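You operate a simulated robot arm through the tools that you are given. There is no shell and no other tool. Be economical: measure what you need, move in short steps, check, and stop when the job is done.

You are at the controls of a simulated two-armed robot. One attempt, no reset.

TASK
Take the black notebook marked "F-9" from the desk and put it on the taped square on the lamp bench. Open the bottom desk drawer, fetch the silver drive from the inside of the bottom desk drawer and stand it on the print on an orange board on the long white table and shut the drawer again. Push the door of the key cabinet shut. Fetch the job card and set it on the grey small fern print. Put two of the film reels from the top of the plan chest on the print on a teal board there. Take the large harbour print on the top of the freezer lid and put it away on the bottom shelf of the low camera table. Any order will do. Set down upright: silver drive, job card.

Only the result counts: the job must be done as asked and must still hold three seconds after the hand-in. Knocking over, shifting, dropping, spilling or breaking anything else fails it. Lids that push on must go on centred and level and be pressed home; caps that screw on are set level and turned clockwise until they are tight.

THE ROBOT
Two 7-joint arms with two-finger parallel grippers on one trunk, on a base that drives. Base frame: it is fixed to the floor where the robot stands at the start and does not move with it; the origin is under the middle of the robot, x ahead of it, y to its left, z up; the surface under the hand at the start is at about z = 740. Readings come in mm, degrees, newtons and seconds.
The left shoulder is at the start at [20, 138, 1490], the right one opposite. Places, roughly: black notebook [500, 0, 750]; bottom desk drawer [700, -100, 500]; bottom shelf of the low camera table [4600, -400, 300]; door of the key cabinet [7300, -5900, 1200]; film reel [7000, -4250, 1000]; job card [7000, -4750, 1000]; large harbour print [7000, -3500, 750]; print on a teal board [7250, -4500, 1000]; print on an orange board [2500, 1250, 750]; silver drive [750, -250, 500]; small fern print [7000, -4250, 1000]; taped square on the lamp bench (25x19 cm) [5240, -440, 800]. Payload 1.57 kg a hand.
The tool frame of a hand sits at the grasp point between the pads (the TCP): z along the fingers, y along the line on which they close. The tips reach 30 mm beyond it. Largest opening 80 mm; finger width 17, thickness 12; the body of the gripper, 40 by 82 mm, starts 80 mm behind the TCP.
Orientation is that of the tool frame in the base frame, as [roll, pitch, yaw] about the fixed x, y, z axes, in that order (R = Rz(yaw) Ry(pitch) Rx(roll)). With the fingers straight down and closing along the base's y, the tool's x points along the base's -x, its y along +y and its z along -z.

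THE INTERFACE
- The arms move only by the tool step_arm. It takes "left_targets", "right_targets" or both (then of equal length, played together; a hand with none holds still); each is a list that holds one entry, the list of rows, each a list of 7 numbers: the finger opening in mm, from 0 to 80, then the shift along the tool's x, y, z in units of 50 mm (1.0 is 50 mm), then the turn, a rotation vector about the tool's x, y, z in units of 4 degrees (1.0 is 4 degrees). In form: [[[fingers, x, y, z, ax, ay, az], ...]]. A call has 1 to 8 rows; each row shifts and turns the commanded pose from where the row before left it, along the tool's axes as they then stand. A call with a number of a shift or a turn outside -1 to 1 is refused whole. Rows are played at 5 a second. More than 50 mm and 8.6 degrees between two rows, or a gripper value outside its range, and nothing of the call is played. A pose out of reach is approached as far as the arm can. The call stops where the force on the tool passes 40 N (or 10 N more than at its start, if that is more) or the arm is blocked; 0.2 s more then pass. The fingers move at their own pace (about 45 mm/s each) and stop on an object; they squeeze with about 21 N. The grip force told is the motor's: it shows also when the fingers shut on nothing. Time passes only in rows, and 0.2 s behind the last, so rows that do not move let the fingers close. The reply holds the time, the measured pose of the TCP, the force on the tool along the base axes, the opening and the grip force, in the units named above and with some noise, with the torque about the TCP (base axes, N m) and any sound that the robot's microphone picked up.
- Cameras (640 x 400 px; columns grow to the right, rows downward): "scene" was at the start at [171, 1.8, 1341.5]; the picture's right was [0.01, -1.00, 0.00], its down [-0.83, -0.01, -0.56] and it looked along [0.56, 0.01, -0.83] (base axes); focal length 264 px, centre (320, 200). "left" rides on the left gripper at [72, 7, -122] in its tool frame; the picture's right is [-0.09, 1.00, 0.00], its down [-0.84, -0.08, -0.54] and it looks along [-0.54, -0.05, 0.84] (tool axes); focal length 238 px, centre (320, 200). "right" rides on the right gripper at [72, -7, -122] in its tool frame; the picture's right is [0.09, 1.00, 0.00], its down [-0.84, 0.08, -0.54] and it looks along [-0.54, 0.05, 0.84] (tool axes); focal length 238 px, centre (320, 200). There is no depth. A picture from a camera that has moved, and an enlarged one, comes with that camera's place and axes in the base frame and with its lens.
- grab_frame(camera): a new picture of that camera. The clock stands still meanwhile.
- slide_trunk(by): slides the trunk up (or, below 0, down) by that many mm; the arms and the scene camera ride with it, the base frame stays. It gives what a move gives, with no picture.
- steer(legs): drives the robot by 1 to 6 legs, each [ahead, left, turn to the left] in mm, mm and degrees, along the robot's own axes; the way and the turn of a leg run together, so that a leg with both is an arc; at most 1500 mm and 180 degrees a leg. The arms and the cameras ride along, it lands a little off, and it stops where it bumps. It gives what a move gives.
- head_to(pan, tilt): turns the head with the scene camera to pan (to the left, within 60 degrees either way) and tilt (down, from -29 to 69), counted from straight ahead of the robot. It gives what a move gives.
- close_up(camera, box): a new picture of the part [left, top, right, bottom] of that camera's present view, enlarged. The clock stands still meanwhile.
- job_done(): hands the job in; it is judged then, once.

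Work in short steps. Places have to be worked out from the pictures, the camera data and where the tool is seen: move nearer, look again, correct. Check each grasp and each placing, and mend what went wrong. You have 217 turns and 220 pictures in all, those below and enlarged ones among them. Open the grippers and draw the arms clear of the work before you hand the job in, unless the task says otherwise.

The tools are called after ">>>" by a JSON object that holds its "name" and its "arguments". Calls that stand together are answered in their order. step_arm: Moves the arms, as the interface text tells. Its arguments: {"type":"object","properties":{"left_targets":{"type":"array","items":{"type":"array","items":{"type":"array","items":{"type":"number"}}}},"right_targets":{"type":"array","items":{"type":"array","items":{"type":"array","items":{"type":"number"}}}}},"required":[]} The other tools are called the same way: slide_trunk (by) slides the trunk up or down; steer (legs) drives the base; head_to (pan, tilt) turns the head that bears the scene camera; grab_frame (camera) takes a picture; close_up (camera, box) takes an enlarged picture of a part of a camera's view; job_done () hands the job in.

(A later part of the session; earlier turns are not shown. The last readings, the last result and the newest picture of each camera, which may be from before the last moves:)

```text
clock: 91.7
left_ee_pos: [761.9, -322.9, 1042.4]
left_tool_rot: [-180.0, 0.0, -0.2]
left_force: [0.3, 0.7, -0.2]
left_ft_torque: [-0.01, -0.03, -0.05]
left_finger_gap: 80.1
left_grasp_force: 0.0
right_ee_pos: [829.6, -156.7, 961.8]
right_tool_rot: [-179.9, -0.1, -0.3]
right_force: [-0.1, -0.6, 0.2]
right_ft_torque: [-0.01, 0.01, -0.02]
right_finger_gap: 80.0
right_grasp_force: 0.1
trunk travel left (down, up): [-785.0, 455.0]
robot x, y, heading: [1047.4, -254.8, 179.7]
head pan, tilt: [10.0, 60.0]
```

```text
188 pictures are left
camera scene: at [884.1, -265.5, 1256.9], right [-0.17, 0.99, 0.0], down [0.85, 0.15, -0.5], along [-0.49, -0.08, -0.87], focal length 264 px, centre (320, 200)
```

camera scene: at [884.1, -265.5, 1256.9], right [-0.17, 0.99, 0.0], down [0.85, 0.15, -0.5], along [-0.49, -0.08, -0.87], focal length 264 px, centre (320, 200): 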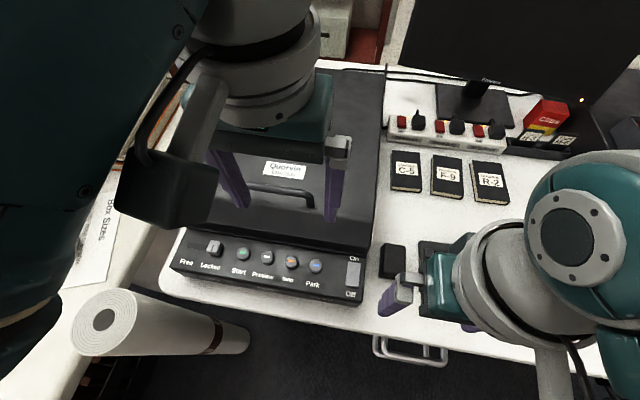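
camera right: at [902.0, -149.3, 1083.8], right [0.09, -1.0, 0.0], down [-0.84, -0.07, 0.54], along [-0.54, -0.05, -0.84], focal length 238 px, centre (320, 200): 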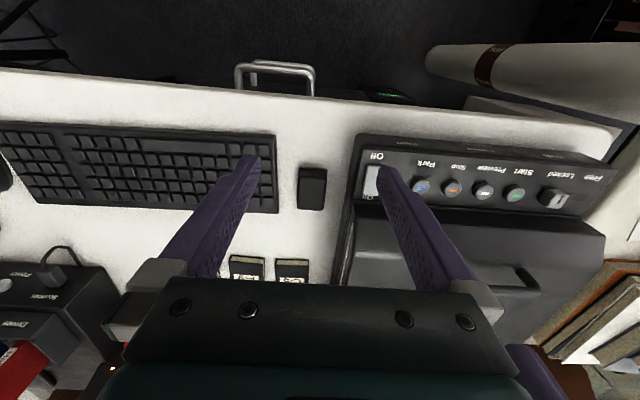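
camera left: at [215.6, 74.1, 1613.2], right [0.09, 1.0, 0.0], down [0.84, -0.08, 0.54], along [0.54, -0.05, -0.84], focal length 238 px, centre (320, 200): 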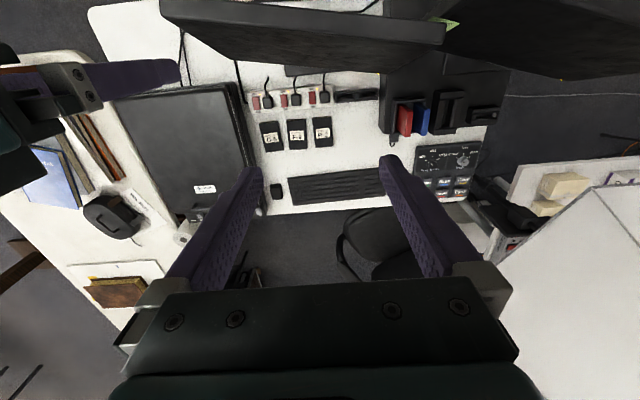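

The combined step was too long; I split it in 8 rows.

>>> {"name": "step_arm", "arguments": {"right_targets": [[[80, -0.86, -0.32, 0, 0, 0, 0], [80, -0.86, -0.32, 0, 0, 0, 0], [80, -0.86, -0.32, 0, 0, 0, 0], [80, -0.86, -0.32, 0, 0, 0, 0], [80, -0.86, -0.32, 0, 0, 0, 0], [80, -0.86, -0.32, 0, 0, 0, 0], [80, -0.86, -0.32, 0, 0, 0, 0], [80, -0.86, -0.32, 0, 0, 0, 0]]]}}

>>> {"name": "grab_frame", "arguments": {"camera": "right"}}

>>> {"name": "grab_frame", "arguments": {"camera": "scene"}}

```text
clock: 93.5
left_ee_pos: [761.7, -323.4, 1042.4]
left_tool_rot: [-179.9, 0.0, -0.3]
left_force: [-0.5, 0.9, 0.5]
left_ft_torque: [-0.01, 0.0, -0.01]
left_finger_gap: 80.1
left_grasp_force: 0.1
right_ee_pos: [616.7, -52.4, 994.4]
right_tool_rot: [-179.8, -0.1, -0.3]
right_force: [0.0, 0.0, -0.8]
right_ft_torque: [0.01, -0.01, 0.0]
right_finger_gap: 80.2
right_grasp_force: 0.1
right hand out of reach, approached as far as the arm can: row 5, 6, 7, 8
trunk travel left (down, up): [-785.0, 455.0]
robot x, y, heading: [1049.3, -259.0, 179.7]
head pan, tilt: [10.0, 60.0]
```

```text
187 pictures are left
camera right: at [689.2, -44.1, 1116.1], right [0.09, -1.0, 0.0], down [-0.84, -0.07, 0.54], along [-0.54, -0.05, -0.84], focal length 238 px, centre (320, 200)
```

right: 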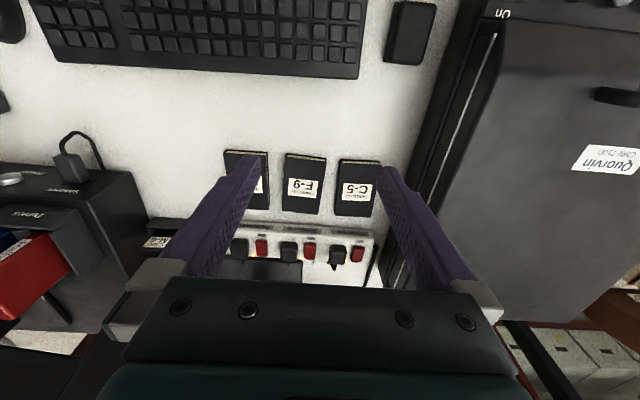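

```text
186 pictures are left
camera scene: at [884.2, -265.6, 1256.8], right [-0.17, 0.99, 0.0], down [0.85, 0.15, -0.5], along [-0.49, -0.08, -0.87], focal length 264 px, centre (320, 200)
```

scene: 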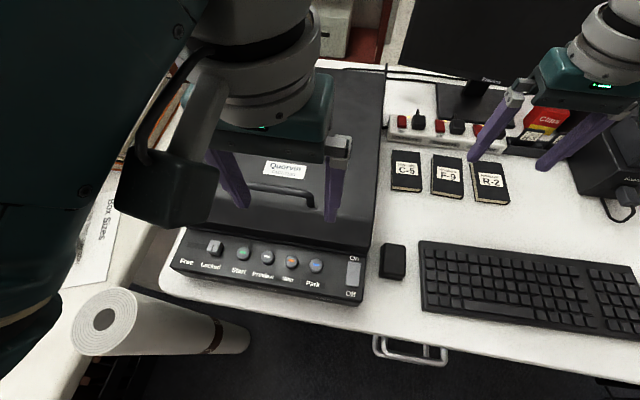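

The arm's reach is short (wrist sphere ≈420 mm from the shoulder), so I'll tilt the tool 40° forward. First raise the left hand (it will ride down with the trunk) and tilt the right one.

>>> {"name": "step_arm", "arguments": {"left_targets": [[[80, 0, 0, -0.8, 0, 0, 0], [80, 0, 0, -0.8, 0, 0, 0], [80, 0, 0, -0.8, 0, 0, 0], [80, 0, 0, 0, 0, 0, 0], [80, 0, 0, 0, 0, 0, 0]]], "right_targets": [[[80, 0, 0, 0, 0, -1, 0], [80, 0, 0, 0, 0, -1, 0], [80, 0, 0, 0, 0, -1, 0], [80, 0, 0, 0, 0, -1, 0], [80, 0, 0, 0, 0, -1, 0]]]}}

>>> {"name": "step_arm", "arguments": {"right_targets": [[[80, 0, 0, 0, 0, -1, 0], [80, 0, 0, 0, 0, -1, 0], [80, 0, 0, 0, 0, -1, 0], [80, 0, 0, 0, 0, -1, 0], [80, 0, 0, 0, 0, -1, 0]]]}}

```text
clock: 94.9
left_ee_pos: [737.5, -358.8, 1059.3]
left_tool_rot: [174.3, 0.3, 1.3]
left_force: [0.2, 0.8, -0.4]
left_ft_torque: [0.02, 0.03, -0.01]
left_finger_gap: 79.8
left_grasp_force: 0.1
left hand out of reach, approached as far as the arm can: row 1, 2, 3
right_ee_pos: [616.0, -51.5, 994.2]
right_tool_rot: [-179.9, 19.9, -0.2]
right_force: [-0.2, -0.1, -0.3]
right_ft_torque: [-0.02, 0.0, 0.01]
right_finger_gap: 80.0
right_grasp_force: 0.0
trunk travel left (down, up): [-785.0, 455.0]
robot x, y, heading: [1047.8, -256.5, 179.9]
head pan, tilt: [10.0, 60.0]
stopped in row 5 (left hand): the arm was blocked; the commanded pose is now the measured one
```

```text
clock: 96.1
left_ee_pos: [737.4, -358.1, 1057.1]
left_tool_rot: [174.4, 0.3, 1.3]
left_force: [-0.8, -0.1, -0.1]
left_ft_torque: [0.0, 0.0, -0.01]
left_finger_gap: 80.0
left_grasp_force: 0.1
right_ee_pos: [615.2, -51.4, 993.8]
right_tool_rot: [180.0, 40.2, -0.3]
right_force: [-0.2, 0.6, 0.8]
right_ft_torque: [0.04, -0.02, 0.04]
right_finger_gap: 79.9
right_grasp_force: 0.1
trunk travel left (down, up): [-785.0, 455.0]
robot x, y, heading: [1050.4, -258.9, 179.8]
head pan, tilt: [10.0, 60.0]
```

The left hand can't rise further; it will clear the scanner (≈885) if I lower only 110 mm. The right tool is at 40° tilt; I lower the trunk 110 and then move the right hand above F-9.

>>> {"name": "slide_trunk", "arguments": {"by": -110}}

>>> {"name": "grab_frame", "arguments": {"camera": "right"}}

>>> {"name": "grab_frame", "arguments": {"camera": "scene"}}

```text
clock: 97.5
left_ee_pos: [735.4, -359.2, 947.4]
left_tool_rot: [174.3, 0.3, 1.3]
left_force: [0.0, 0.0, 0.0]
left_ft_torque: [-0.01, -0.02, -0.01]
left_finger_gap: 80.0
left_grasp_force: 0.1
right_ee_pos: [616.3, -49.8, 883.0]
right_tool_rot: [-179.9, 40.1, -0.3]
right_force: [-0.6, -0.5, -0.6]
right_ft_torque: [0.0, 0.02, 0.0]
right_finger_gap: 80.0
right_grasp_force: 0.1
trunk travel left (down, up): [-675.0, 565.0]
robot x, y, heading: [1050.0, -256.4, 179.9]
head pan, tilt: [10.0, 60.0]
```

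```text
185 pictures are left
camera right: at [750.2, -43.6, 930.9], right [0.07, -1.0, -0.06], down [-0.29, -0.08, 0.95], along [-0.95, -0.05, -0.3], focal length 238 px, centre (320, 200)
```

right: 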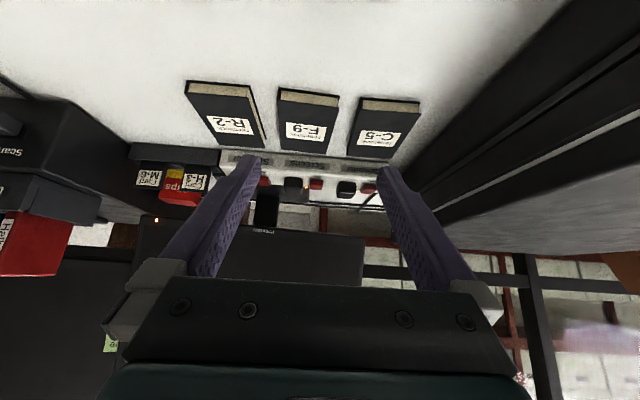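

```text
184 pictures are left
camera scene: at [884.1, -265.5, 1146.9], right [-0.17, 0.99, 0.0], down [0.85, 0.15, -0.5], along [-0.49, -0.08, -0.87], focal length 264 px, centre (320, 200)
```

scene: 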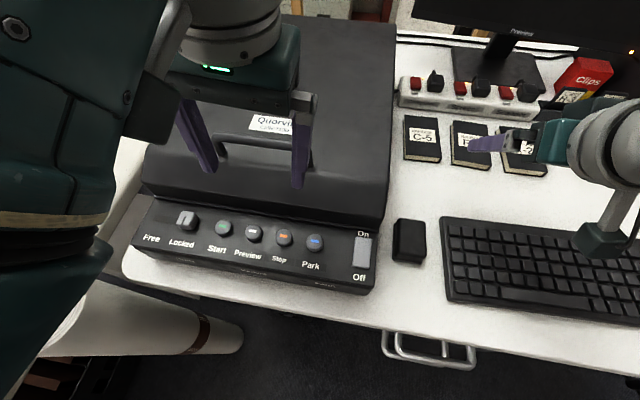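

F-9: centre ≈[490,-34], width ≈66 mm, near edge x≈545. I move the tilted right hand to above it ([508,-34,850]).

>>> {"name": "step_arm", "arguments": {"right_targets": [[[80, -0.41, -0.107, 0.631, 0, 0, 0], [80, -0.41, -0.107, 0.631, 0, 0, 0], [80, -0.41, -0.107, 0.631, 0, 0, 0]]]}}

>>> {"name": "close_up", "arguments": {"camera": "right", "box": [140, 0, 500, 225]}}

>>> {"name": "close_up", "arguments": {"camera": "scene", "box": [370, 50, 640, 220]}}

```text
clock: 98.3
left_ee_pos: [737.0, -359.3, 947.6]
left_tool_rot: [174.2, 0.3, 1.3]
left_force: [0.1, -0.3, -0.9]
left_ft_torque: [0.02, 0.03, -0.02]
left_finger_gap: 80.0
left_grasp_force: 0.1
right_ee_pos: [527.3, -40.4, 860.4]
right_tool_rot: [-179.9, 40.2, -0.3]
right_force: [0.6, -0.4, -0.7]
right_ft_torque: [0.01, 0.09, -0.02]
right_finger_gap: 79.9
right_grasp_force: 0.0
right hand out of reach, approached as far as the arm can: row 3
trunk travel left (down, up): [-675.0, 565.0]
robot x, y, heading: [1050.5, -254.2, 179.4]
head pan, tilt: [10.0, 60.0]
```

```text
1.78 times, centred on (320, 112) of right
camera zoom: at [661.7, -31.4, 906.6], right [0.07, -1.0, -0.06], down [-0.29, -0.08, 0.95], along [-0.95, -0.05, -0.3], focal length 424 px, centre (320, 356)
```

zoom: 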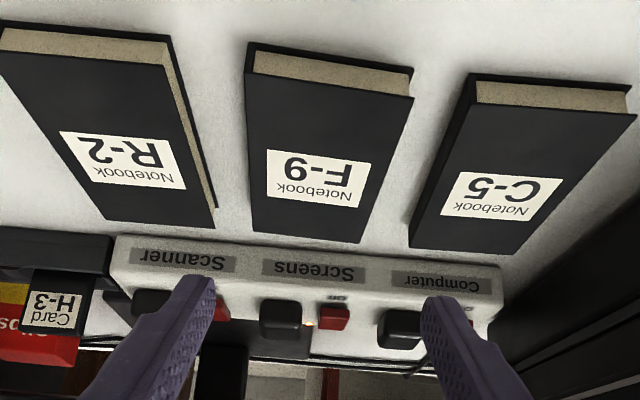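

```text
2.35 times, centred on (505, 135) of scene
camera zoom: at [885.1, -265.7, 1146.6], right [-0.17, 0.99, 0.0], down [0.85, 0.15, -0.5], along [-0.49, -0.08, -0.87], focal length 621 px, centre (-115, 353)
```

zoom: 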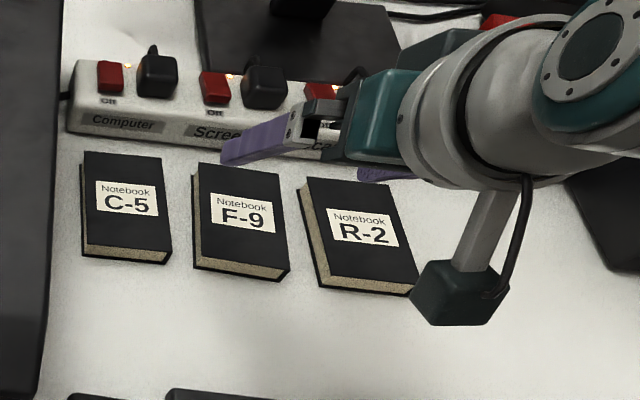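

I need the trunk lower still, so I pull the left hand back beyond the desk edge first.

>>> {"name": "step_arm", "arguments": {"left_targets": [[[80, 0.9, 0, 0, 0, 0, 0], [80, 0.9, 0, 0, 0, 0, 0], [80, 0.9, 0, 0, 0, 0, 0], [80, 0.7, 0, 0, 0, 0, 0]]]}}

```text
clock: 98.9
left_ee_pos: [809.7, -405.5, 938.6]
left_tool_rot: [166.2, 1.7, 0.9]
left_force: [-0.2, -0.6, 1.3]
left_ft_torque: [0.0, -0.04, -0.02]
left_finger_gap: 79.8
left_grasp_force: 0.0
right_ee_pos: [526.0, -38.6, 859.9]
right_tool_rot: [-179.9, 39.9, -0.2]
right_force: [-0.5, -1.0, 0.1]
right_ft_torque: [-0.03, -0.04, 0.02]
right_finger_gap: 80.0
right_grasp_force: 0.0
trunk travel left (down, up): [-675.0, 565.0]
robot x, y, heading: [1046.2, -253.7, 179.8]
head pan, tilt: [10.0, 60.0]
stopped in row 3 (left hand): the arm was blocked; the commanded pose is now the measured one
```

Blocked by its own minimum reach. I back out 300 mm, tuck the left hand low and close, then come back in.

>>> {"name": "steer", "arguments": {"legs": [[-300, 0, 0]]}}

>>> {"name": "step_arm", "arguments": {"left_targets": [[[80, 0, 0, 0.9, 0.9, 0, 0], [80, 0, 0, 0.9, 0.9, 0, 0], [80, 0, 0, 0.9, 0.9, 0, 0], [80, 0.5, 0, 0.7, 0.7, 0, 0], [80, 0.7, 0, 0, 0, 0.4, 0], [80, 0.7, 0, 0, 0, 0, 0], [80, 0.5, 0, 0, 0, 0, 0]]]}}

```text
clock: 101.0
left_ee_pos: [1116.3, -407.2, 938.7]
left_tool_rot: [166.3, 1.7, 1.0]
left_force: [-0.4, -0.1, 0.1]
left_ft_torque: [0.01, 0.0, 0.02]
left_finger_gap: 79.8
left_grasp_force: 0.1
right_ee_pos: [832.1, -40.2, 859.9]
right_tool_rot: [-179.8, 39.9, -0.1]
right_force: [-0.1, -0.3, 0.0]
right_ft_torque: [0.0, 0.02, 0.0]
right_finger_gap: 79.8
right_grasp_force: 0.1
trunk travel left (down, up): [-675.0, 565.0]
robot x, y, heading: [1352.1, -257.0, 179.8]
head pan, tilt: [10.0, 60.0]
```

```text
clock: 102.6
left_ee_pos: [1232.3, -429.7, 770.5]
left_tool_rot: [180.0, 0.3, 1.0]
left_force: [0.8, -0.2, -0.3]
left_ft_torque: [-0.02, 0.0, -0.02]
left_finger_gap: 79.9
left_grasp_force: 0.1
right_ee_pos: [832.0, -39.5, 859.5]
right_tool_rot: [-179.9, 40.2, -0.1]
right_force: [-0.8, -0.2, -0.5]
right_ft_torque: [-0.01, 0.02, 0.02]
right_finger_gap: 80.0
right_grasp_force: 0.0
trunk travel left (down, up): [-675.0, 565.0]
robot x, y, heading: [1355.2, -257.5, 180.0]
head pan, tilt: [10.0, 60.0]
```

Left is tucked (TCP only 123 mm ahead of the axis). Raise/retract the right hand, lower the trunk by 130, then drive in again.

>>> {"name": "step_arm", "arguments": {"right_targets": [[[80, -0.165, 0, -0.82, 0, 0, 0], [80, -0.165, 0, -0.82, 0, 0, 0], [80, -0.165, 0, -0.82, 0, 0, 0]]]}}

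>>> {"name": "slide_trunk", "arguments": {"by": -130}}

>>> {"name": "steer", "arguments": {"legs": [[310, 0, 0]]}}

>>> {"name": "head_to", "arguments": {"pan": -20, "tilt": 50}}

>>> {"name": "grab_frame", "arguments": {"camera": "scene"}}

```text
clock: 103.4
left_ee_pos: [1232.4, -430.1, 770.6]
left_tool_rot: [179.9, 0.1, 1.0]
left_force: [0.1, 0.7, 0.6]
left_ft_torque: [0.01, 0.01, -0.03]
left_finger_gap: 79.9
left_grasp_force: 0.1
right_ee_pos: [892.5, -41.0, 969.0]
right_tool_rot: [-179.9, 39.9, -0.2]
right_force: [1.1, 0.4, 0.2]
right_ft_torque: [-0.01, -0.02, 0.0]
right_finger_gap: 80.0
right_grasp_force: 0.1
trunk travel left (down, up): [-675.0, 565.0]
robot x, y, heading: [1355.4, -258.6, 180.0]
head pan, tilt: [10.0, 60.0]
```

```text
clock: 105.0
left_ee_pos: [1231.6, -429.3, 639.6]
left_tool_rot: [179.9, 0.2, 0.9]
left_force: [0.3, -0.1, 1.0]
left_ft_torque: [0.01, 0.0, -0.02]
left_finger_gap: 80.0
left_grasp_force: 0.1
right_ee_pos: [891.6, -40.2, 839.6]
right_tool_rot: [-179.9, 40.1, -0.1]
right_force: [-0.1, -0.7, -0.5]
right_ft_torque: [0.0, 0.01, -0.01]
right_finger_gap: 79.7
right_grasp_force: 0.1
trunk travel left (down, up): [-545.0, 695.0]
robot x, y, heading: [1355.3, -259.3, 179.6]
head pan, tilt: [10.0, 60.0]
```

```text
clock: 107.1
left_ee_pos: [921.3, -429.7, 640.8]
left_tool_rot: [179.9, 0.2, 1.2]
left_force: [0.9, 0.0, 0.5]
left_ft_torque: [0.02, 0.0, -0.01]
left_finger_gap: 80.0
left_grasp_force: 0.1
right_ee_pos: [578.3, -42.2, 838.0]
right_tool_rot: [-179.9, 40.1, 0.1]
right_force: [-0.4, -0.2, -0.6]
right_ft_torque: [-0.02, 0.02, -0.02]
right_finger_gap: 79.6
right_grasp_force: 0.1
trunk travel left (down, up): [-545.0, 695.0]
robot x, y, heading: [1040.7, -255.2, -179.9]
head pan, tilt: [10.0, 60.0]
```

```text
clock: 108.0
left_ee_pos: [921.3, -430.3, 639.9]
left_tool_rot: [179.9, 0.2, 1.2]
left_force: [0.2, -0.9, 0.6]
left_ft_torque: [-0.02, 0.03, 0.01]
left_finger_gap: 79.8
left_grasp_force: 0.0
right_ee_pos: [580.2, -43.1, 839.8]
right_tool_rot: [-179.9, 40.0, 0.0]
right_force: [1.3, -0.1, 0.9]
right_ft_torque: [0.01, -0.01, -0.04]
right_finger_gap: 79.9
right_grasp_force: 0.1
trunk travel left (down, up): [-545.0, 695.0]
robot x, y, heading: [1042.0, -257.8, -180.2]
head pan, tilt: [-20.0, 50.0]
```

```text
181 pictures are left
camera scene: at [870.8, -229.3, 1029.4], right [0.34, 0.94, 0.0], down [0.72, -0.26, -0.64], along [-0.6, 0.22, -0.77], focal length 264 px, centre (320, 200)
```

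scene: 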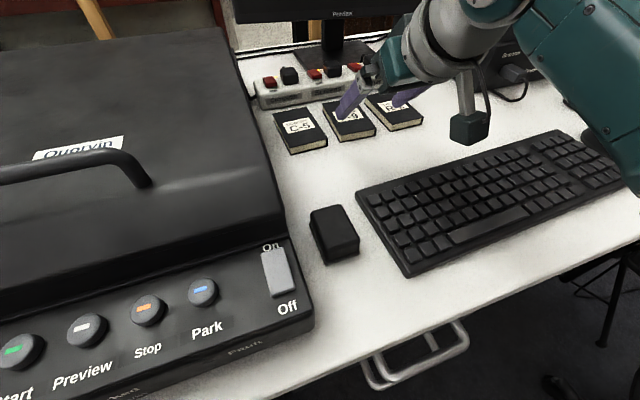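

Now move over F-9, aligning the yaw by about -2.7° with the book.

>>> {"name": "step_arm", "arguments": {"right_targets": [[[80, -0.327, -0.09, 0.731, 0.43, 0, 0.52], [80, -0.327, -0.09, 0.731, 0, 0, 0], [80, 0, 0, 0, 0, 0, 0]]]}}

>>> {"name": "close_up", "arguments": {"camera": "right", "box": [140, 0, 500, 225]}}

>>> {"name": "close_up", "arguments": {"camera": "scene", "box": [260, 60, 480, 200]}}

```text
clock: 108.8
left_ee_pos: [921.7, -430.0, 639.6]
left_tool_rot: [180.0, 0.0, 1.1]
left_force: [0.6, -0.4, 0.1]
left_ft_torque: [0.0, 0.06, 0.01]
left_finger_gap: 79.9
left_grasp_force: 0.1
right_ee_pos: [508.7, -30.9, 804.8]
right_tool_rot: [-179.9, 40.1, -2.6]
right_force: [0.2, -0.4, 0.9]
right_ft_torque: [0.0, -0.01, -0.04]
right_finger_gap: 79.9
right_grasp_force: 0.0
trunk travel left (down, up): [-545.0, 695.0]
robot x, y, heading: [1047.2, -259.1, -180.1]
head pan, tilt: [-20.0, 50.0]
```

```text
1.78 times, centred on (320, 112) of right
camera zoom: at [642.9, -29.9, 851.6], right [0.02, -1.0, -0.06], down [-0.29, -0.06, 0.95], along [-0.96, -0.01, -0.3], focal length 424 px, centre (320, 356)
```

zoom: 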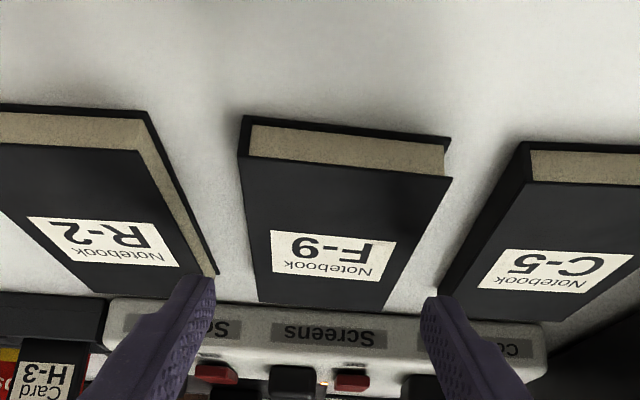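

```text
2.86 times, centred on (370, 130) of scene
camera zoom: at [871.0, -229.3, 1029.4], right [0.34, 0.94, 0.0], down [0.72, -0.26, -0.64], along [-0.6, 0.22, -0.77], focal length 754 px, centre (177, 400)
```

zoom: 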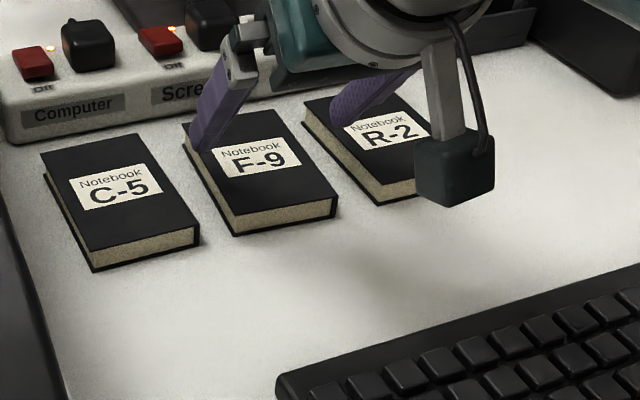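

Book centre y≈-34.5, gaps leave ≥7 mm each side. Descend to z≈772 with a 3 mm sideways trim, and look.

>>> {"name": "step_arm", "arguments": {"right_targets": [[[80, 0.197, 0.035, 0.266, 0, 0, 0], [80, 0.197, 0.035, 0.266, 0, 0, 0], [80, 0, 0, 0, 0, 0, 0]]]}}

>>> {"name": "close_up", "arguments": {"camera": "right", "box": [140, 0, 500, 225]}}

>>> {"name": "close_up", "arguments": {"camera": "scene", "box": [260, 60, 480, 200]}}

```text
clock: 109.6
left_ee_pos: [921.2, -429.5, 640.1]
left_tool_rot: [180.0, 0.1, 1.2]
left_force: [-0.2, -0.1, -0.3]
left_ft_torque: [0.02, 0.02, -0.01]
left_finger_gap: 79.8
left_grasp_force: 0.0
right_ee_pos: [506.2, -35.6, 770.7]
right_tool_rot: [-180.0, 40.0, -2.7]
right_force: [-0.6, -0.2, -0.2]
right_ft_torque: [0.0, 0.02, -0.01]
right_finger_gap: 80.1
right_grasp_force: 0.1
trunk travel left (down, up): [-545.0, 695.0]
robot x, y, heading: [1039.9, -255.0, -179.8]
head pan, tilt: [-20.0, 50.0]
```

```text
1.78 times, centred on (320, 112) of right
camera zoom: at [640.3, -32.6, 818.6], right [0.02, -1.0, -0.06], down [-0.3, -0.07, 0.95], along [-0.95, -0.01, -0.3], focal length 424 px, centre (320, 356)
```

zoom: 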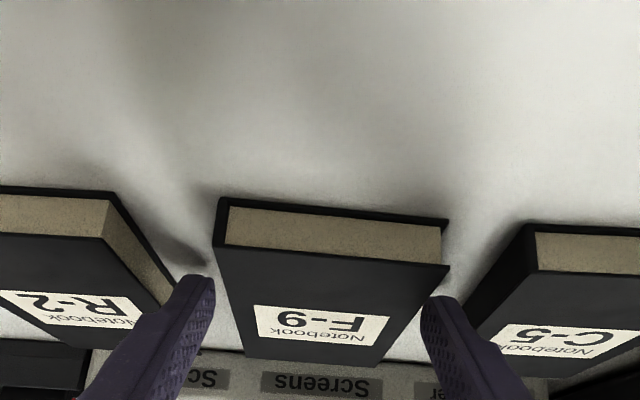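

```text
2.86 times, centred on (370, 130) of scene
camera zoom: at [870.8, -229.2, 1029.4], right [0.34, 0.94, 0.0], down [0.72, -0.26, -0.64], along [-0.6, 0.22, -0.77], focal length 754 px, centre (177, 400)
```

zoom: 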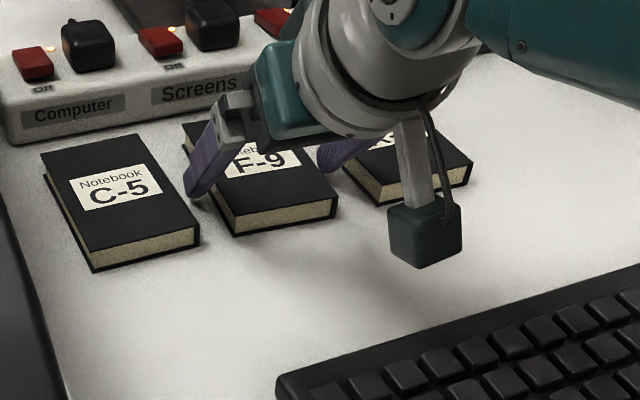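

Both fingers straddle F-9 in the gaps. Close gently to the book and hold.

>>> {"name": "step_arm", "arguments": {"right_targets": [[[50, 0, 0, 0, 0, 0, 0], [50, 0, 0, 0, 0, 0, 0], [50, 0, 0, 0, 0, 0, 0], [50, 0, 0, 0, 0, 0, 0]]]}}

>>> {"name": "close_up", "arguments": {"camera": "right", "box": [140, 0, 500, 225]}}

```text
clock: 110.6
left_ee_pos: [920.7, -430.3, 640.9]
left_tool_rot: [179.8, 0.2, 1.2]
left_force: [-0.6, 0.0, 0.7]
left_ft_torque: [-0.02, -0.01, 0.01]
left_finger_gap: 79.9
left_grasp_force: 0.1
right_ee_pos: [505.5, -34.6, 771.4]
right_tool_rot: [-179.9, 40.0, -2.5]
right_force: [-0.4, -0.3, 0.2]
right_ft_torque: [-0.06, 0.07, -0.02]
right_finger_gap: 67.3
right_grasp_force: 21.0
trunk travel left (down, up): [-545.0, 695.0]
robot x, y, heading: [1043.2, -257.7, -180.0]
head pan, tilt: [-20.0, 50.0]
```

```text
1.78 times, centred on (320, 112) of right
camera zoom: at [640.3, -32.6, 818.8], right [0.02, -1.0, -0.06], down [-0.3, -0.06, 0.95], along [-0.95, -0.01, -0.3], focal length 424 px, centre (320, 356)
```

zoom: 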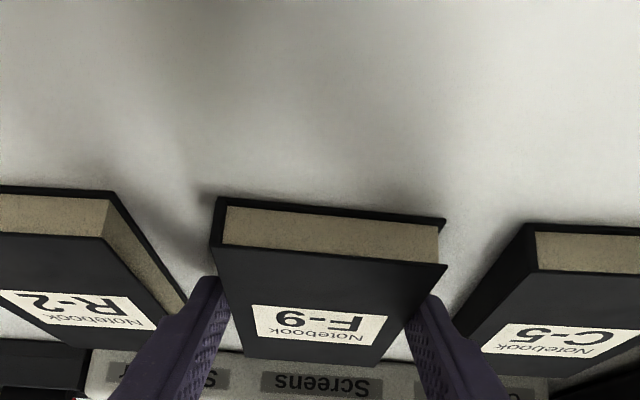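

Gripped (67 mm, 21 N). Lift straight up 60 mm, then up and back.

>>> {"name": "step_arm", "arguments": {"right_targets": [[[50, -0.386, 0, -0.46, 0, 0, 0], [50, -0.386, 0, -0.46, 0, 0, 0], [50, 0.2, 0, -0.9, 0, 0, 0], [50, 0.2, 0, -0.9, 0, 0, 0]]]}}

>>> {"name": "grab_frame", "arguments": {"camera": "right"}}

>>> {"name": "grab_frame", "arguments": {"camera": "scene"}}

```text
clock: 111.6
left_ee_pos: [922.6, -430.3, 639.3]
left_tool_rot: [179.9, 0.1, 1.2]
left_force: [0.7, 0.4, 0.4]
left_ft_torque: [-0.03, 0.0, 0.01]
left_finger_gap: 79.6
left_grasp_force: 0.1
right_ee_pos: [580.9, -38.5, 889.3]
right_tool_rot: [-179.9, 39.9, -2.7]
right_force: [0.3, 0.4, -1.5]
right_ft_torque: [-0.04, -0.05, 0.02]
right_finger_gap: 67.3
right_grasp_force: 20.8
trunk travel left (down, up): [-545.0, 695.0]
robot x, y, heading: [1042.9, -259.8, -180.0]
head pan, tilt: [-20.0, 50.0]
```

```text
175 pictures are left
camera right: at [715.4, -36.0, 936.0], right [0.02, -1.0, -0.06], down [-0.3, -0.07, 0.95], along [-0.95, 0.0, -0.3], focal length 238 px, centre (320, 200)
```

right: 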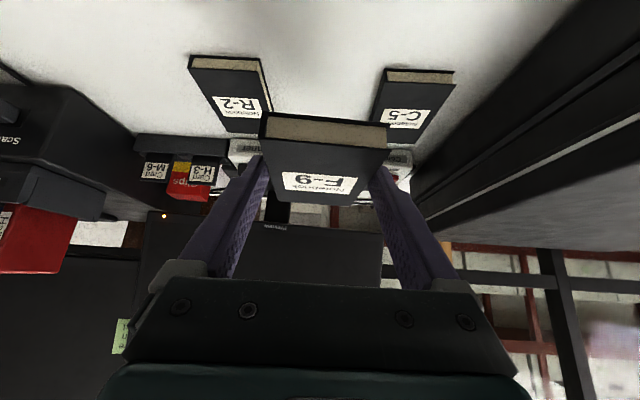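

```text
174 pictures are left
camera scene: at [871.2, -229.2, 1029.3], right [0.34, 0.94, 0.0], down [0.72, -0.26, -0.64], along [-0.6, 0.22, -0.77], focal length 264 px, centre (320, 200)
```

scene: 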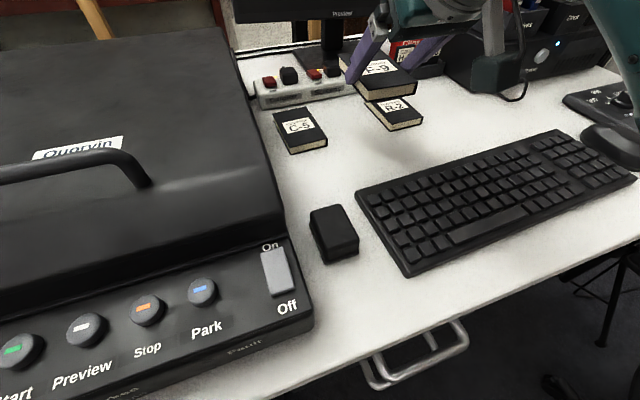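

F-9 is held securely. I'll deliver it now and do the far-side jobs in one loop, coming back for the drawer later. Back out, raise the trunk, turn and drive toward the lamp bench.

>>> {"name": "steer", "arguments": {"legs": [[-1000, 0, 0]]}}

>>> {"name": "slide_trunk", "arguments": {"by": 300}}

>>> {"name": "steer", "arguments": {"legs": [[0, -150, 0], [0, 0, 180], [1000, 0, 0]]}}

>>> {"name": "head_to", "arguments": {"pan": 0, "tilt": 15}}

>>> {"name": "grab_frame", "arguments": {"camera": "scene"}}

```text
clock: 116.8
left_ee_pos: [1921.6, -431.1, 640.9]
left_tool_rot: [179.9, 0.1, 1.0]
left_force: [0.4, -0.7, -0.5]
left_ft_torque: [-0.02, -0.01, 0.0]
left_finger_gap: 80.0
left_grasp_force: 0.0
right_ee_pos: [1581.2, -37.1, 889.5]
right_tool_rot: [-179.9, 40.0, -3.0]
right_force: [0.8, -1.2, -1.4]
right_ft_torque: [0.01, -0.02, -0.02]
right_finger_gap: 67.2
right_grasp_force: 20.9
trunk travel left (down, up): [-545.0, 695.0]
robot x, y, heading: [2043.4, -258.7, 179.8]
head pan, tilt: [-20.0, 50.0]
```

```text
clock: 119.8
left_ee_pos: [1920.9, -431.5, 940.5]
left_tool_rot: [179.8, 0.1, 0.9]
left_force: [0.0, 0.2, 0.2]
left_ft_torque: [0.01, -0.01, 0.0]
left_finger_gap: 80.0
left_grasp_force: 0.0
right_ee_pos: [1582.4, -38.6, 1188.3]
right_tool_rot: [-179.8, 40.0, -2.9]
right_force: [-0.1, 0.4, -1.3]
right_ft_torque: [-0.02, -0.03, 0.02]
right_finger_gap: 67.5
right_grasp_force: 20.6
trunk travel left (down, up): [-845.0, 395.0]
robot x, y, heading: [2045.1, -257.2, 179.6]
head pan, tilt: [-20.0, 50.0]
```

```text
clock: 133.3
left_ee_pos: [3140.3, 84.8, 940.7]
left_tool_rot: [179.9, 0.2, -177.7]
left_force: [1.3, -0.3, 0.5]
left_ft_torque: [0.0, -0.02, 0.0]
left_finger_gap: 79.9
left_grasp_force: 0.0
right_ee_pos: [3490.6, -299.3, 1188.6]
right_tool_rot: [-179.9, 39.9, 178.6]
right_force: [-0.1, 0.7, -0.4]
right_ft_torque: [-0.01, 0.05, 0.0]
right_finger_gap: 67.4
right_grasp_force: 20.9
trunk travel left (down, up): [-845.0, 395.0]
robot x, y, heading: [3023.3, -89.8, 1.1]
head pan, tilt: [-20.0, 50.0]
```

```text
clock: 134.3
left_ee_pos: [3140.2, 85.9, 939.3]
left_tool_rot: [179.9, 0.1, -177.7]
left_force: [0.7, 0.4, 0.1]
left_ft_torque: [0.02, 0.01, 0.0]
left_finger_gap: 80.0
left_grasp_force: 0.0
right_ee_pos: [3490.6, -299.7, 1188.8]
right_tool_rot: [180.0, 40.0, 178.6]
right_force: [0.4, -0.7, -1.0]
right_ft_torque: [0.02, 0.03, 0.02]
right_finger_gap: 67.4
right_grasp_force: 20.8
trunk travel left (down, up): [-845.0, 395.0]
robot x, y, heading: [3022.6, -87.3, 1.0]
head pan, tilt: [0.0, 15.0]
```

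```text
173 pictures are left
camera scene: at [3216.0, -85.2, 1383.0], right [0.02, -1.0, 0.0], down [-0.26, -0.01, -0.97], along [0.97, 0.02, -0.26], focal length 264 px, centre (320, 200)
```

scene: 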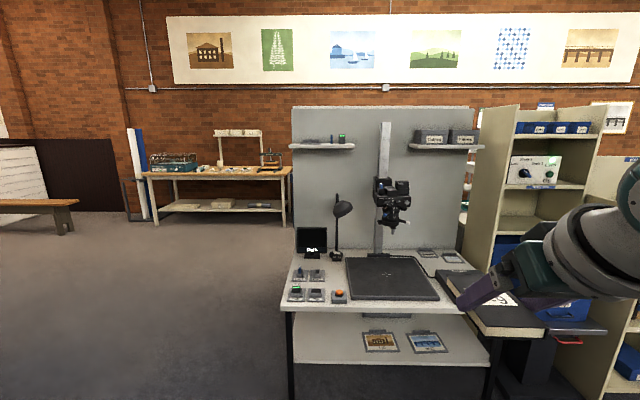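

The low camera table is ahead; the lamp bench is behind its backboard. I go around the left side to look behind.

>>> {"name": "steer", "arguments": {"legs": [[0, 750, -1], [1500, 0, 0], [1400, 0, 0]]}}

>>> {"name": "head_to", "arguments": {"pan": -60, "tilt": 20}}

>>> {"name": "grab_frame", "arguments": {"camera": "scene"}}

```text
clock: 152.0
left_ee_pos: [6047.4, 806.4, 940.6]
left_tool_rot: [179.9, 0.1, -178.7]
left_force: [-0.4, -0.5, -0.2]
left_ft_torque: [0.02, -0.01, 0.0]
left_finger_gap: 80.2
left_grasp_force: 0.0
right_ee_pos: [6390.3, 416.2, 1188.7]
right_tool_rot: [180.0, 40.1, 177.5]
right_force: [0.2, 0.3, -1.2]
right_ft_torque: [-0.01, 0.03, 0.03]
right_finger_gap: 67.4
right_grasp_force: 21.2
trunk travel left (down, up): [-845.0, 395.0]
robot x, y, heading: [5924.2, 631.7, 0.1]
head pan, tilt: [0.0, 15.0]
```

```text
clock: 153.3
left_ee_pos: [6047.4, 807.0, 940.0]
left_tool_rot: [179.9, 0.0, -178.7]
left_force: [0.2, 0.2, -0.3]
left_ft_torque: [0.0, 0.0, 0.02]
left_finger_gap: 80.0
left_grasp_force: 0.1
right_ee_pos: [6390.1, 416.3, 1189.8]
right_tool_rot: [-179.9, 40.0, 177.5]
right_force: [-0.6, -0.2, -1.8]
right_ft_torque: [-0.03, 0.02, 0.0]
right_finger_gap: 67.3
right_grasp_force: 21.5
trunk travel left (down, up): [-845.0, 395.0]
robot x, y, heading: [5925.8, 633.9, 0.1]
head pan, tilt: [-60.0, 20.0]
```

```text
172 pictures are left
camera scene: at [6072.7, 554.4, 1375.0], right [-0.86, -0.5, 0.0], down [-0.17, 0.3, -0.94], along [0.47, -0.81, -0.34], focal length 264 px, centre (320, 200)
```

scene: 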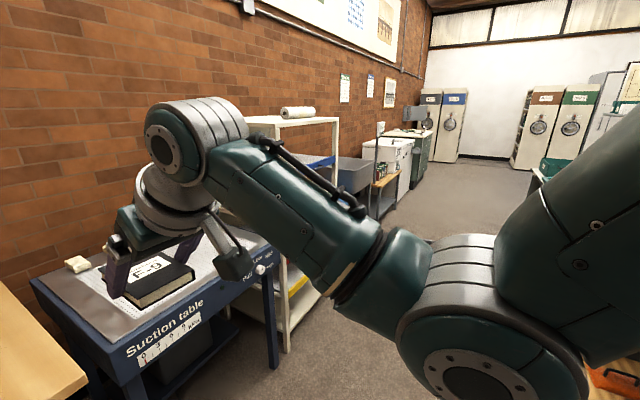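

I turn right to look back at the lamp bench.

>>> {"name": "steer", "arguments": {"legs": [[0, 0, -130]]}}

>>> {"name": "head_to", "arguments": {"pan": 20, "tilt": 20}}

>>> {"name": "grab_frame", "arguments": {"camera": "scene"}}

```text
clock: 159.1
left_ee_pos: [5973.1, 427.0, 940.0]
left_tool_rot: [179.9, 0.1, 49.2]
left_force: [0.4, 0.3, 0.5]
left_ft_torque: [-0.01, 0.01, 0.0]
left_finger_gap: 79.9
left_grasp_force: 0.1
right_ee_pos: [5454.7, 436.1, 1188.2]
right_tool_rot: [-180.0, 40.0, 45.4]
right_force: [-0.4, 0.4, -0.1]
right_ft_torque: [0.0, 0.01, 0.02]
right_finger_gap: 67.4
right_grasp_force: 21.2
trunk travel left (down, up): [-845.0, 395.0]
robot x, y, heading: [5923.3, 633.6, -132.0]
head pan, tilt: [-60.0, 20.0]
```

```text
clock: 160.7
left_ee_pos: [5973.3, 428.3, 940.5]
left_tool_rot: [179.9, 0.1, 49.1]
left_force: [0.1, -0.5, 0.9]
left_ft_torque: [0.02, 0.01, 0.02]
left_finger_gap: 80.0
left_grasp_force: 0.1
right_ee_pos: [5454.2, 435.7, 1188.3]
right_tool_rot: [-179.9, 40.0, 45.4]
right_force: [0.8, 0.5, -0.8]
right_ft_torque: [0.03, -0.08, -0.01]
right_finger_gap: 67.5
right_grasp_force: 21.3
trunk travel left (down, up): [-845.0, 395.0]
robot x, y, heading: [5924.8, 634.4, -131.6]
head pan, tilt: [20.0, 20.0]
```

```text
171 pictures are left
camera scene: at [5824.4, 474.0, 1374.9], right [-0.93, 0.37, 0.0], down [0.13, 0.32, -0.94], along [-0.35, -0.87, -0.34], focal length 264 px, centre (320, 200)
```

scene: 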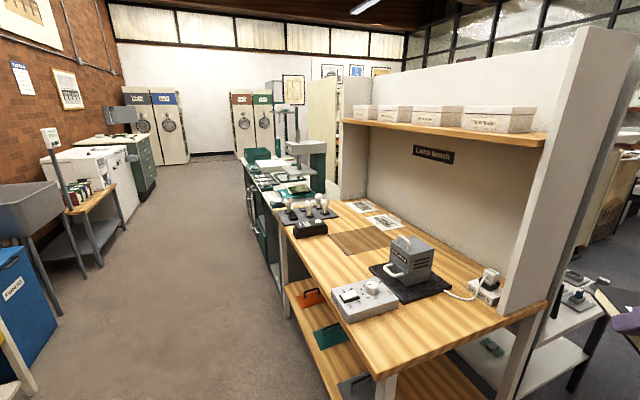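

The taped square is at ≈[5257,-426] on the bench (front edge x≈5530). I face the bench and strafe so the right hand lines up.

>>> {"name": "steer", "arguments": {"legs": [[0, 0, -48.4], [0, 1280, 0]]}}

>>> {"name": "head_to", "arguments": {"pan": -15, "tilt": 40}}

>>> {"name": "grab_frame", "arguments": {"camera": "scene"}}

```text
clock: 169.3
left_ee_pos: [5809.5, -822.5, 940.0]
left_tool_rot: [179.9, 0.0, 1.2]
left_force: [-0.3, 0.5, 0.5]
left_ft_torque: [-0.03, 0.02, 0.01]
left_finger_gap: 80.0
left_grasp_force: 0.1
right_ee_pos: [5468.7, -431.1, 1188.3]
right_tool_rot: [-179.9, 40.0, -2.7]
right_force: [0.4, 0.0, -0.4]
right_ft_torque: [0.05, -0.04, 0.02]
right_finger_gap: 67.4
right_grasp_force: 20.7
trunk travel left (down, up): [-845.0, 395.0]
robot x, y, heading: [5930.5, -650.6, -179.8]
head pan, tilt: [20.0, 20.0]
```

```text
clock: 170.3
left_ee_pos: [5808.4, -821.8, 940.3]
left_tool_rot: [179.8, 0.2, 1.1]
left_force: [0.4, 0.4, -0.1]
left_ft_torque: [-0.02, 0.03, 0.0]
left_finger_gap: 79.9
left_grasp_force: 0.1
right_ee_pos: [5469.2, -430.9, 1187.9]
right_tool_rot: [-179.9, 40.0, -2.7]
right_force: [-0.2, -0.4, -0.6]
right_ft_torque: [0.06, -0.07, -0.03]
right_finger_gap: 67.5
right_grasp_force: 20.8
trunk travel left (down, up): [-845.0, 395.0]
robot x, y, heading: [5931.8, -649.6, -179.8]
head pan, tilt: [-15.0, 40.0]
```

```text
170 pictures are left
camera scene: at [5749.7, -626.9, 1343.6], right [0.26, 0.97, 0.0], down [0.62, -0.16, -0.77], along [-0.74, 0.2, -0.64], focal length 264 px, centre (320, 200)
```

scene: 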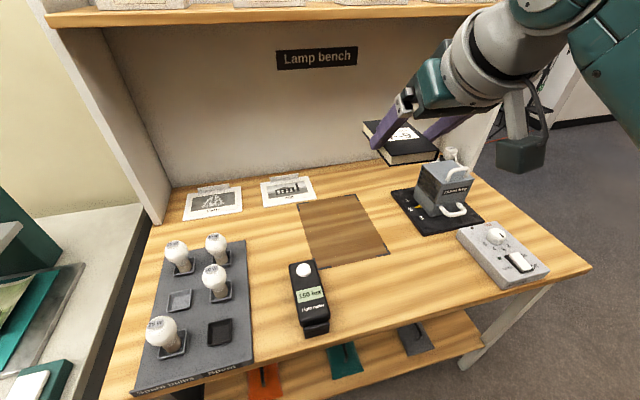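

The square spans x≈5124–5372, y≈-515..-334. I edge 60 mm ahead, lower the trunk 300, and extend the hand over the square.

>>> {"name": "steer", "arguments": {"legs": [[60, 0, 0]]}}

>>> {"name": "slide_trunk", "arguments": {"by": -300}}

>>> {"name": "step_arm", "arguments": {"right_targets": [[[50, -0.56, 0, 0.47, 0, 0, 0], [50, -0.56, 0, 0.47, 0, 0, 0], [50, -0.56, 0, 0.47, 0, 0, 0]]]}}

>>> {"name": "grab_frame", "arguments": {"camera": "scene"}}

>>> {"name": "grab_frame", "arguments": {"camera": "right"}}

```text
clock: 171.3
left_ee_pos: [5749.7, -823.6, 939.9]
left_tool_rot: [179.9, 0.1, 1.2]
left_force: [0.2, 0.5, -0.3]
left_ft_torque: [0.01, 0.0, 0.02]
left_finger_gap: 79.9
left_grasp_force: 0.1
right_ee_pos: [5408.5, -431.9, 1188.3]
right_tool_rot: [-179.9, 39.9, -2.6]
right_force: [-0.1, -0.5, -1.9]
right_ft_torque: [-0.02, -0.02, 0.0]
right_finger_gap: 67.5
right_grasp_force: 20.5
trunk travel left (down, up): [-845.0, 395.0]
robot x, y, heading: [5867.2, -647.4, -180.3]
head pan, tilt: [-15.0, 40.0]
```

```text
clock: 174.3
left_ee_pos: [5750.0, -821.7, 639.1]
left_tool_rot: [179.8, 0.1, 1.2]
left_force: [-0.4, 0.3, -0.3]
left_ft_torque: [0.0, -0.02, -0.02]
left_finger_gap: 80.2
left_grasp_force: 0.1
right_ee_pos: [5408.5, -430.9, 888.9]
right_tool_rot: [-179.9, 40.1, -2.6]
right_force: [0.6, 0.2, -1.2]
right_ft_torque: [0.03, -0.01, -0.01]
right_finger_gap: 67.4
right_grasp_force: 20.9
trunk travel left (down, up): [-545.0, 695.0]
robot x, y, heading: [5874.4, -646.9, -179.9]
head pan, tilt: [-15.0, 40.0]
```

```text
clock: 175.1
left_ee_pos: [5750.1, -823.1, 640.0]
left_tool_rot: [179.9, 0.1, 1.3]
left_force: [-0.1, 0.2, -0.2]
left_ft_torque: [-0.04, -0.01, 0.02]
left_finger_gap: 80.0
left_grasp_force: 0.0
right_ee_pos: [5300.5, -426.0, 888.8]
right_tool_rot: [-179.9, 40.1, -2.5]
right_force: [0.3, 0.4, -1.3]
right_ft_torque: [0.0, -0.05, -0.02]
right_finger_gap: 67.5
right_grasp_force: 21.8
trunk travel left (down, up): [-545.0, 695.0]
robot x, y, heading: [5870.0, -652.2, -180.2]
head pan, tilt: [-15.0, 40.0]
```

```text
169 pictures are left
camera scene: at [5689.2, -626.8, 1043.6], right [0.26, 0.97, 0.0], down [0.62, -0.17, -0.77], along [-0.74, 0.2, -0.64], focal length 264 px, centre (320, 200)
```

scene: 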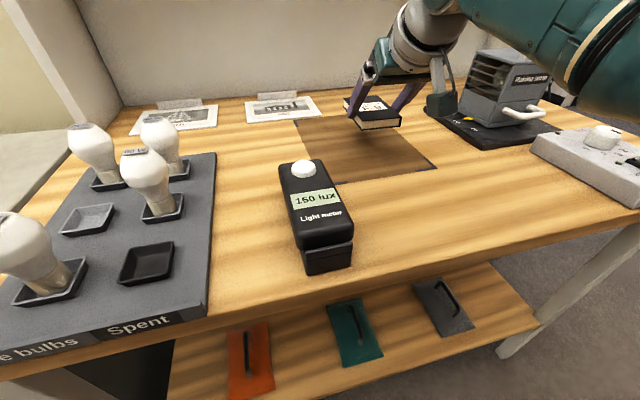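

```text
168 pictures are left
camera right: at [5435.1, -424.7, 936.4], right [0.03, -1.0, -0.06], down [-0.29, -0.07, 0.95], along [-0.96, -0.01, -0.3], focal length 238 px, centre (320, 200)
```

right: 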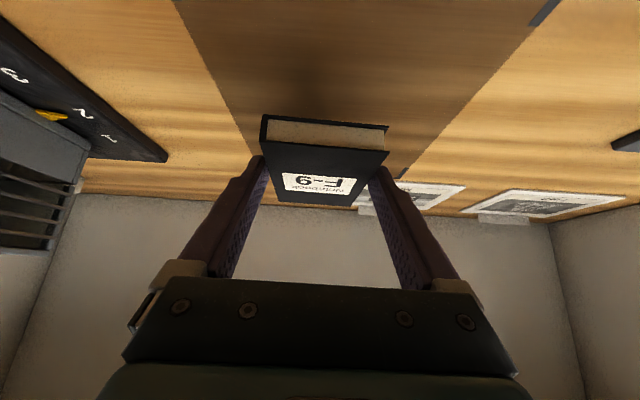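

Book is over the square. Lower 50 mm by trunk, then feel for the bench in small steps.

>>> {"name": "slide_trunk", "arguments": {"by": -50}}

>>> {"name": "step_arm", "arguments": {"right_targets": [[[50, 0.045, 0, 0.054, 0, 0, 0], [50, 0.045, 0, 0.054, 0, 0, 0]]]}}

>>> {"name": "close_up", "arguments": {"camera": "scene", "box": [290, 60, 470, 180]}}

```text
clock: 176.0
left_ee_pos: [5749.8, -823.0, 589.7]
left_tool_rot: [179.9, 0.2, 1.2]
left_force: [0.2, -0.1, 0.3]
left_ft_torque: [0.0, 0.02, -0.05]
left_finger_gap: 79.8
left_grasp_force: 0.0
right_ee_pos: [5301.8, -426.5, 838.5]
right_tool_rot: [-179.9, 40.0, -2.7]
right_force: [-0.3, 0.1, -1.1]
right_ft_torque: [0.0, -0.06, -0.01]
right_finger_gap: 67.6
right_grasp_force: 21.2
trunk travel left (down, up): [-495.0, 745.0]
robot x, y, heading: [5870.6, -647.1, -179.9]
head pan, tilt: [-15.0, 40.0]
```

```text
clock: 176.6
left_ee_pos: [5749.6, -823.7, 590.3]
left_tool_rot: [179.9, 0.1, 1.2]
left_force: [-0.2, 0.7, 0.1]
left_ft_torque: [-0.01, -0.02, -0.02]
left_finger_gap: 79.8
left_grasp_force: 0.1
right_ee_pos: [5300.0, -426.0, 832.1]
right_tool_rot: [-179.9, 40.1, -2.6]
right_force: [1.0, 0.4, 1.6]
right_ft_torque: [-0.08, 0.12, 0.0]
right_finger_gap: 67.3
right_grasp_force: 21.2
trunk travel left (down, up): [-495.0, 745.0]
robot x, y, heading: [5870.5, -648.9, -180.0]
head pan, tilt: [-15.0, 40.0]
```

```text
3.33 times, centred on (380, 120) of scene
camera zoom: at [5689.6, -626.8, 993.6], right [0.26, 0.97, 0.0], down [0.62, -0.17, -0.77], along [-0.74, 0.2, -0.64], focal length 879 px, centre (120, 467)
```

zoom: 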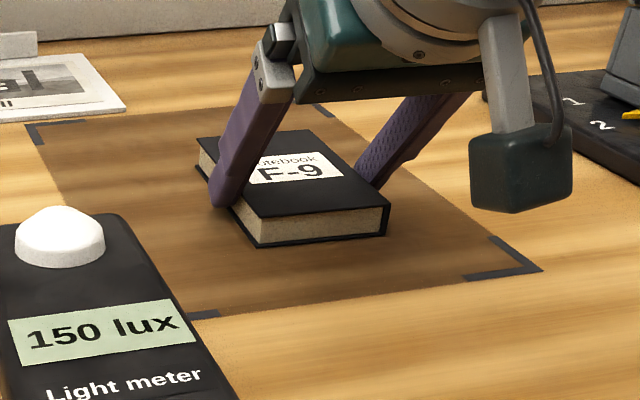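

Contact felt (weight taken up); it sits within the taped corners. Open the fingers and lift away.

>>> {"name": "step_arm", "arguments": {"right_targets": [[[80, 0, 0, 0, 0, 0, 0], [80, 0, 0, 0, 0, 0, 0], [80, 0, 0, 0, 0, 0, 0], [80, -0.386, 0, -0.46, 0, 0, 0], [80, -0.386, 0, -0.46, 0, 0, 0], [80, 0.2, 0, -0.9, 0, 0, 0], [80, 0.2, 0, -0.9, 0, 0, 0]]]}}

>>> {"name": "grab_frame", "arguments": {"camera": "scene"}}

```text
clock: 178.2
left_ee_pos: [5750.6, -823.5, 590.3]
left_tool_rot: [179.9, 0.1, 1.1]
left_force: [0.7, 0.4, 0.0]
left_ft_torque: [0.0, 0.03, 0.01]
left_finger_gap: 79.7
left_grasp_force: 0.0
right_ee_pos: [5375.5, -426.8, 945.8]
right_tool_rot: [-179.9, 39.9, -2.6]
right_force: [0.4, -0.8, 0.4]
right_ft_torque: [-0.01, 0.01, -0.02]
right_finger_gap: 80.0
right_grasp_force: 0.0
trunk travel left (down, up): [-495.0, 745.0]
robot x, y, heading: [5870.1, -649.1, -179.8]
head pan, tilt: [-15.0, 40.0]
```

```text
166 pictures are left
camera scene: at [5689.7, -626.7, 993.5], right [0.26, 0.97, 0.0], down [0.62, -0.17, -0.77], along [-0.74, 0.2, -0.64], focal length 264 px, centre (320, 200)
```

scene: 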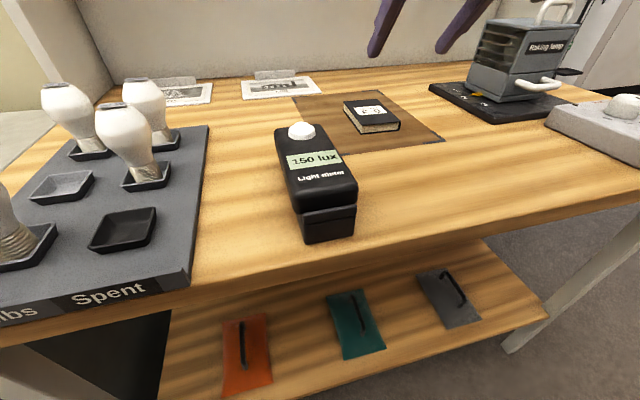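

The notebook lies in the square. Now back off, raise, turn to face +x and look along the wall toward the freezer and plan chest.

>>> {"name": "steer", "arguments": {"legs": [[-200, 0, 0]]}}

>>> {"name": "slide_trunk", "arguments": {"by": 350}}

>>> {"name": "steer", "arguments": {"legs": [[0, 0, 90]]}}

>>> {"name": "head_to", "arguments": {"pan": 10, "tilt": 20}}

>>> {"name": "grab_frame", "arguments": {"camera": "scene"}}

```text
clock: 179.8
left_ee_pos: [5948.4, -821.8, 591.2]
left_tool_rot: [180.0, 0.1, 1.0]
left_force: [0.3, -0.9, 0.2]
left_ft_torque: [-0.04, 0.02, -0.04]
left_finger_gap: 80.1
left_grasp_force: 0.1
right_ee_pos: [5575.4, -425.1, 945.6]
right_tool_rot: [-179.9, 40.0, -2.8]
right_force: [0.6, 0.5, 0.0]
right_ft_torque: [0.0, 0.03, 0.01]
right_finger_gap: 80.0
right_grasp_force: 0.0
trunk travel left (down, up): [-495.0, 745.0]
robot x, y, heading: [6072.4, -651.4, 179.7]
head pan, tilt: [-15.0, 40.0]
```

```text
clock: 183.2
left_ee_pos: [5947.4, -821.5, 941.4]
left_tool_rot: [179.9, 0.1, 1.0]
left_force: [0.1, 0.2, -0.2]
left_ft_torque: [0.01, 0.01, -0.02]
left_finger_gap: 80.0
left_grasp_force: 0.1
right_ee_pos: [5576.2, -426.1, 1296.5]
right_tool_rot: [-179.9, 40.0, -2.9]
right_force: [-0.5, -0.9, -0.3]
right_ft_torque: [0.06, 0.0, 0.05]
right_finger_gap: 79.9
right_grasp_force: 0.0
trunk travel left (down, up): [-845.0, 395.0]
robot x, y, heading: [6069.9, -648.6, 179.8]
head pan, tilt: [-15.0, 40.0]
```

```text
clock: 187.5
left_ee_pos: [6246.3, -771.1, 940.1]
left_tool_rot: [179.8, 0.1, 91.8]
left_force: [-0.1, -0.1, -0.4]
left_ft_torque: [0.01, 0.01, 0.02]
left_finger_gap: 80.0
left_grasp_force: 0.0
right_ee_pos: [5854.8, -1150.4, 1296.4]
right_tool_rot: [-179.9, 40.0, 87.9]
right_force: [-0.2, 0.0, -0.3]
right_ft_torque: [-0.02, 0.01, 0.02]
right_finger_gap: 80.1
right_grasp_force: 0.0
trunk travel left (down, up): [-845.0, 395.0]
robot x, y, heading: [6069.5, -651.4, -89.7]
head pan, tilt: [-15.0, 40.0]
```

```text
clock: 188.3
left_ee_pos: [6246.0, -769.8, 940.4]
left_tool_rot: [180.0, 0.0, 91.7]
left_force: [-0.6, -1.2, -0.4]
left_ft_torque: [-0.01, 0.01, -0.03]
left_finger_gap: 80.0
left_grasp_force: 0.0
right_ee_pos: [5852.8, -1148.5, 1296.2]
right_tool_rot: [-179.9, 40.1, 87.8]
right_force: [-0.6, 0.1, -0.6]
right_ft_torque: [-0.02, -0.02, 0.01]
right_finger_gap: 80.4
right_grasp_force: 0.1
trunk travel left (down, up): [-845.0, 395.0]
robot x, y, heading: [6069.9, -652.4, -89.3]
head pan, tilt: [10.0, 20.0]
```

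```text
165 pictures are left
camera scene: at [6089.6, -840.3, 1374.9], right [-0.98, -0.18, 0.0], down [-0.06, 0.34, -0.94], along [0.17, -0.92, -0.34], focal length 264 px, centre (320, 200)
```

scene: 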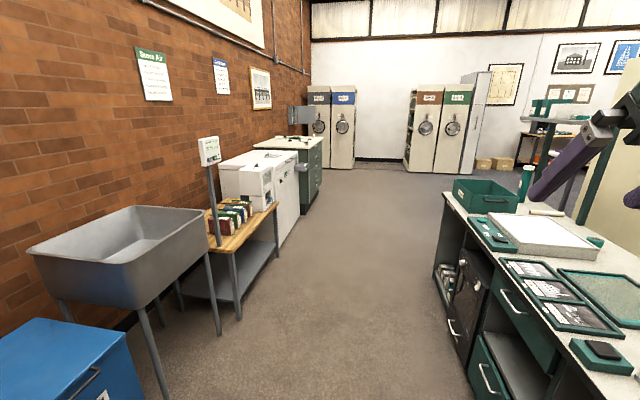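

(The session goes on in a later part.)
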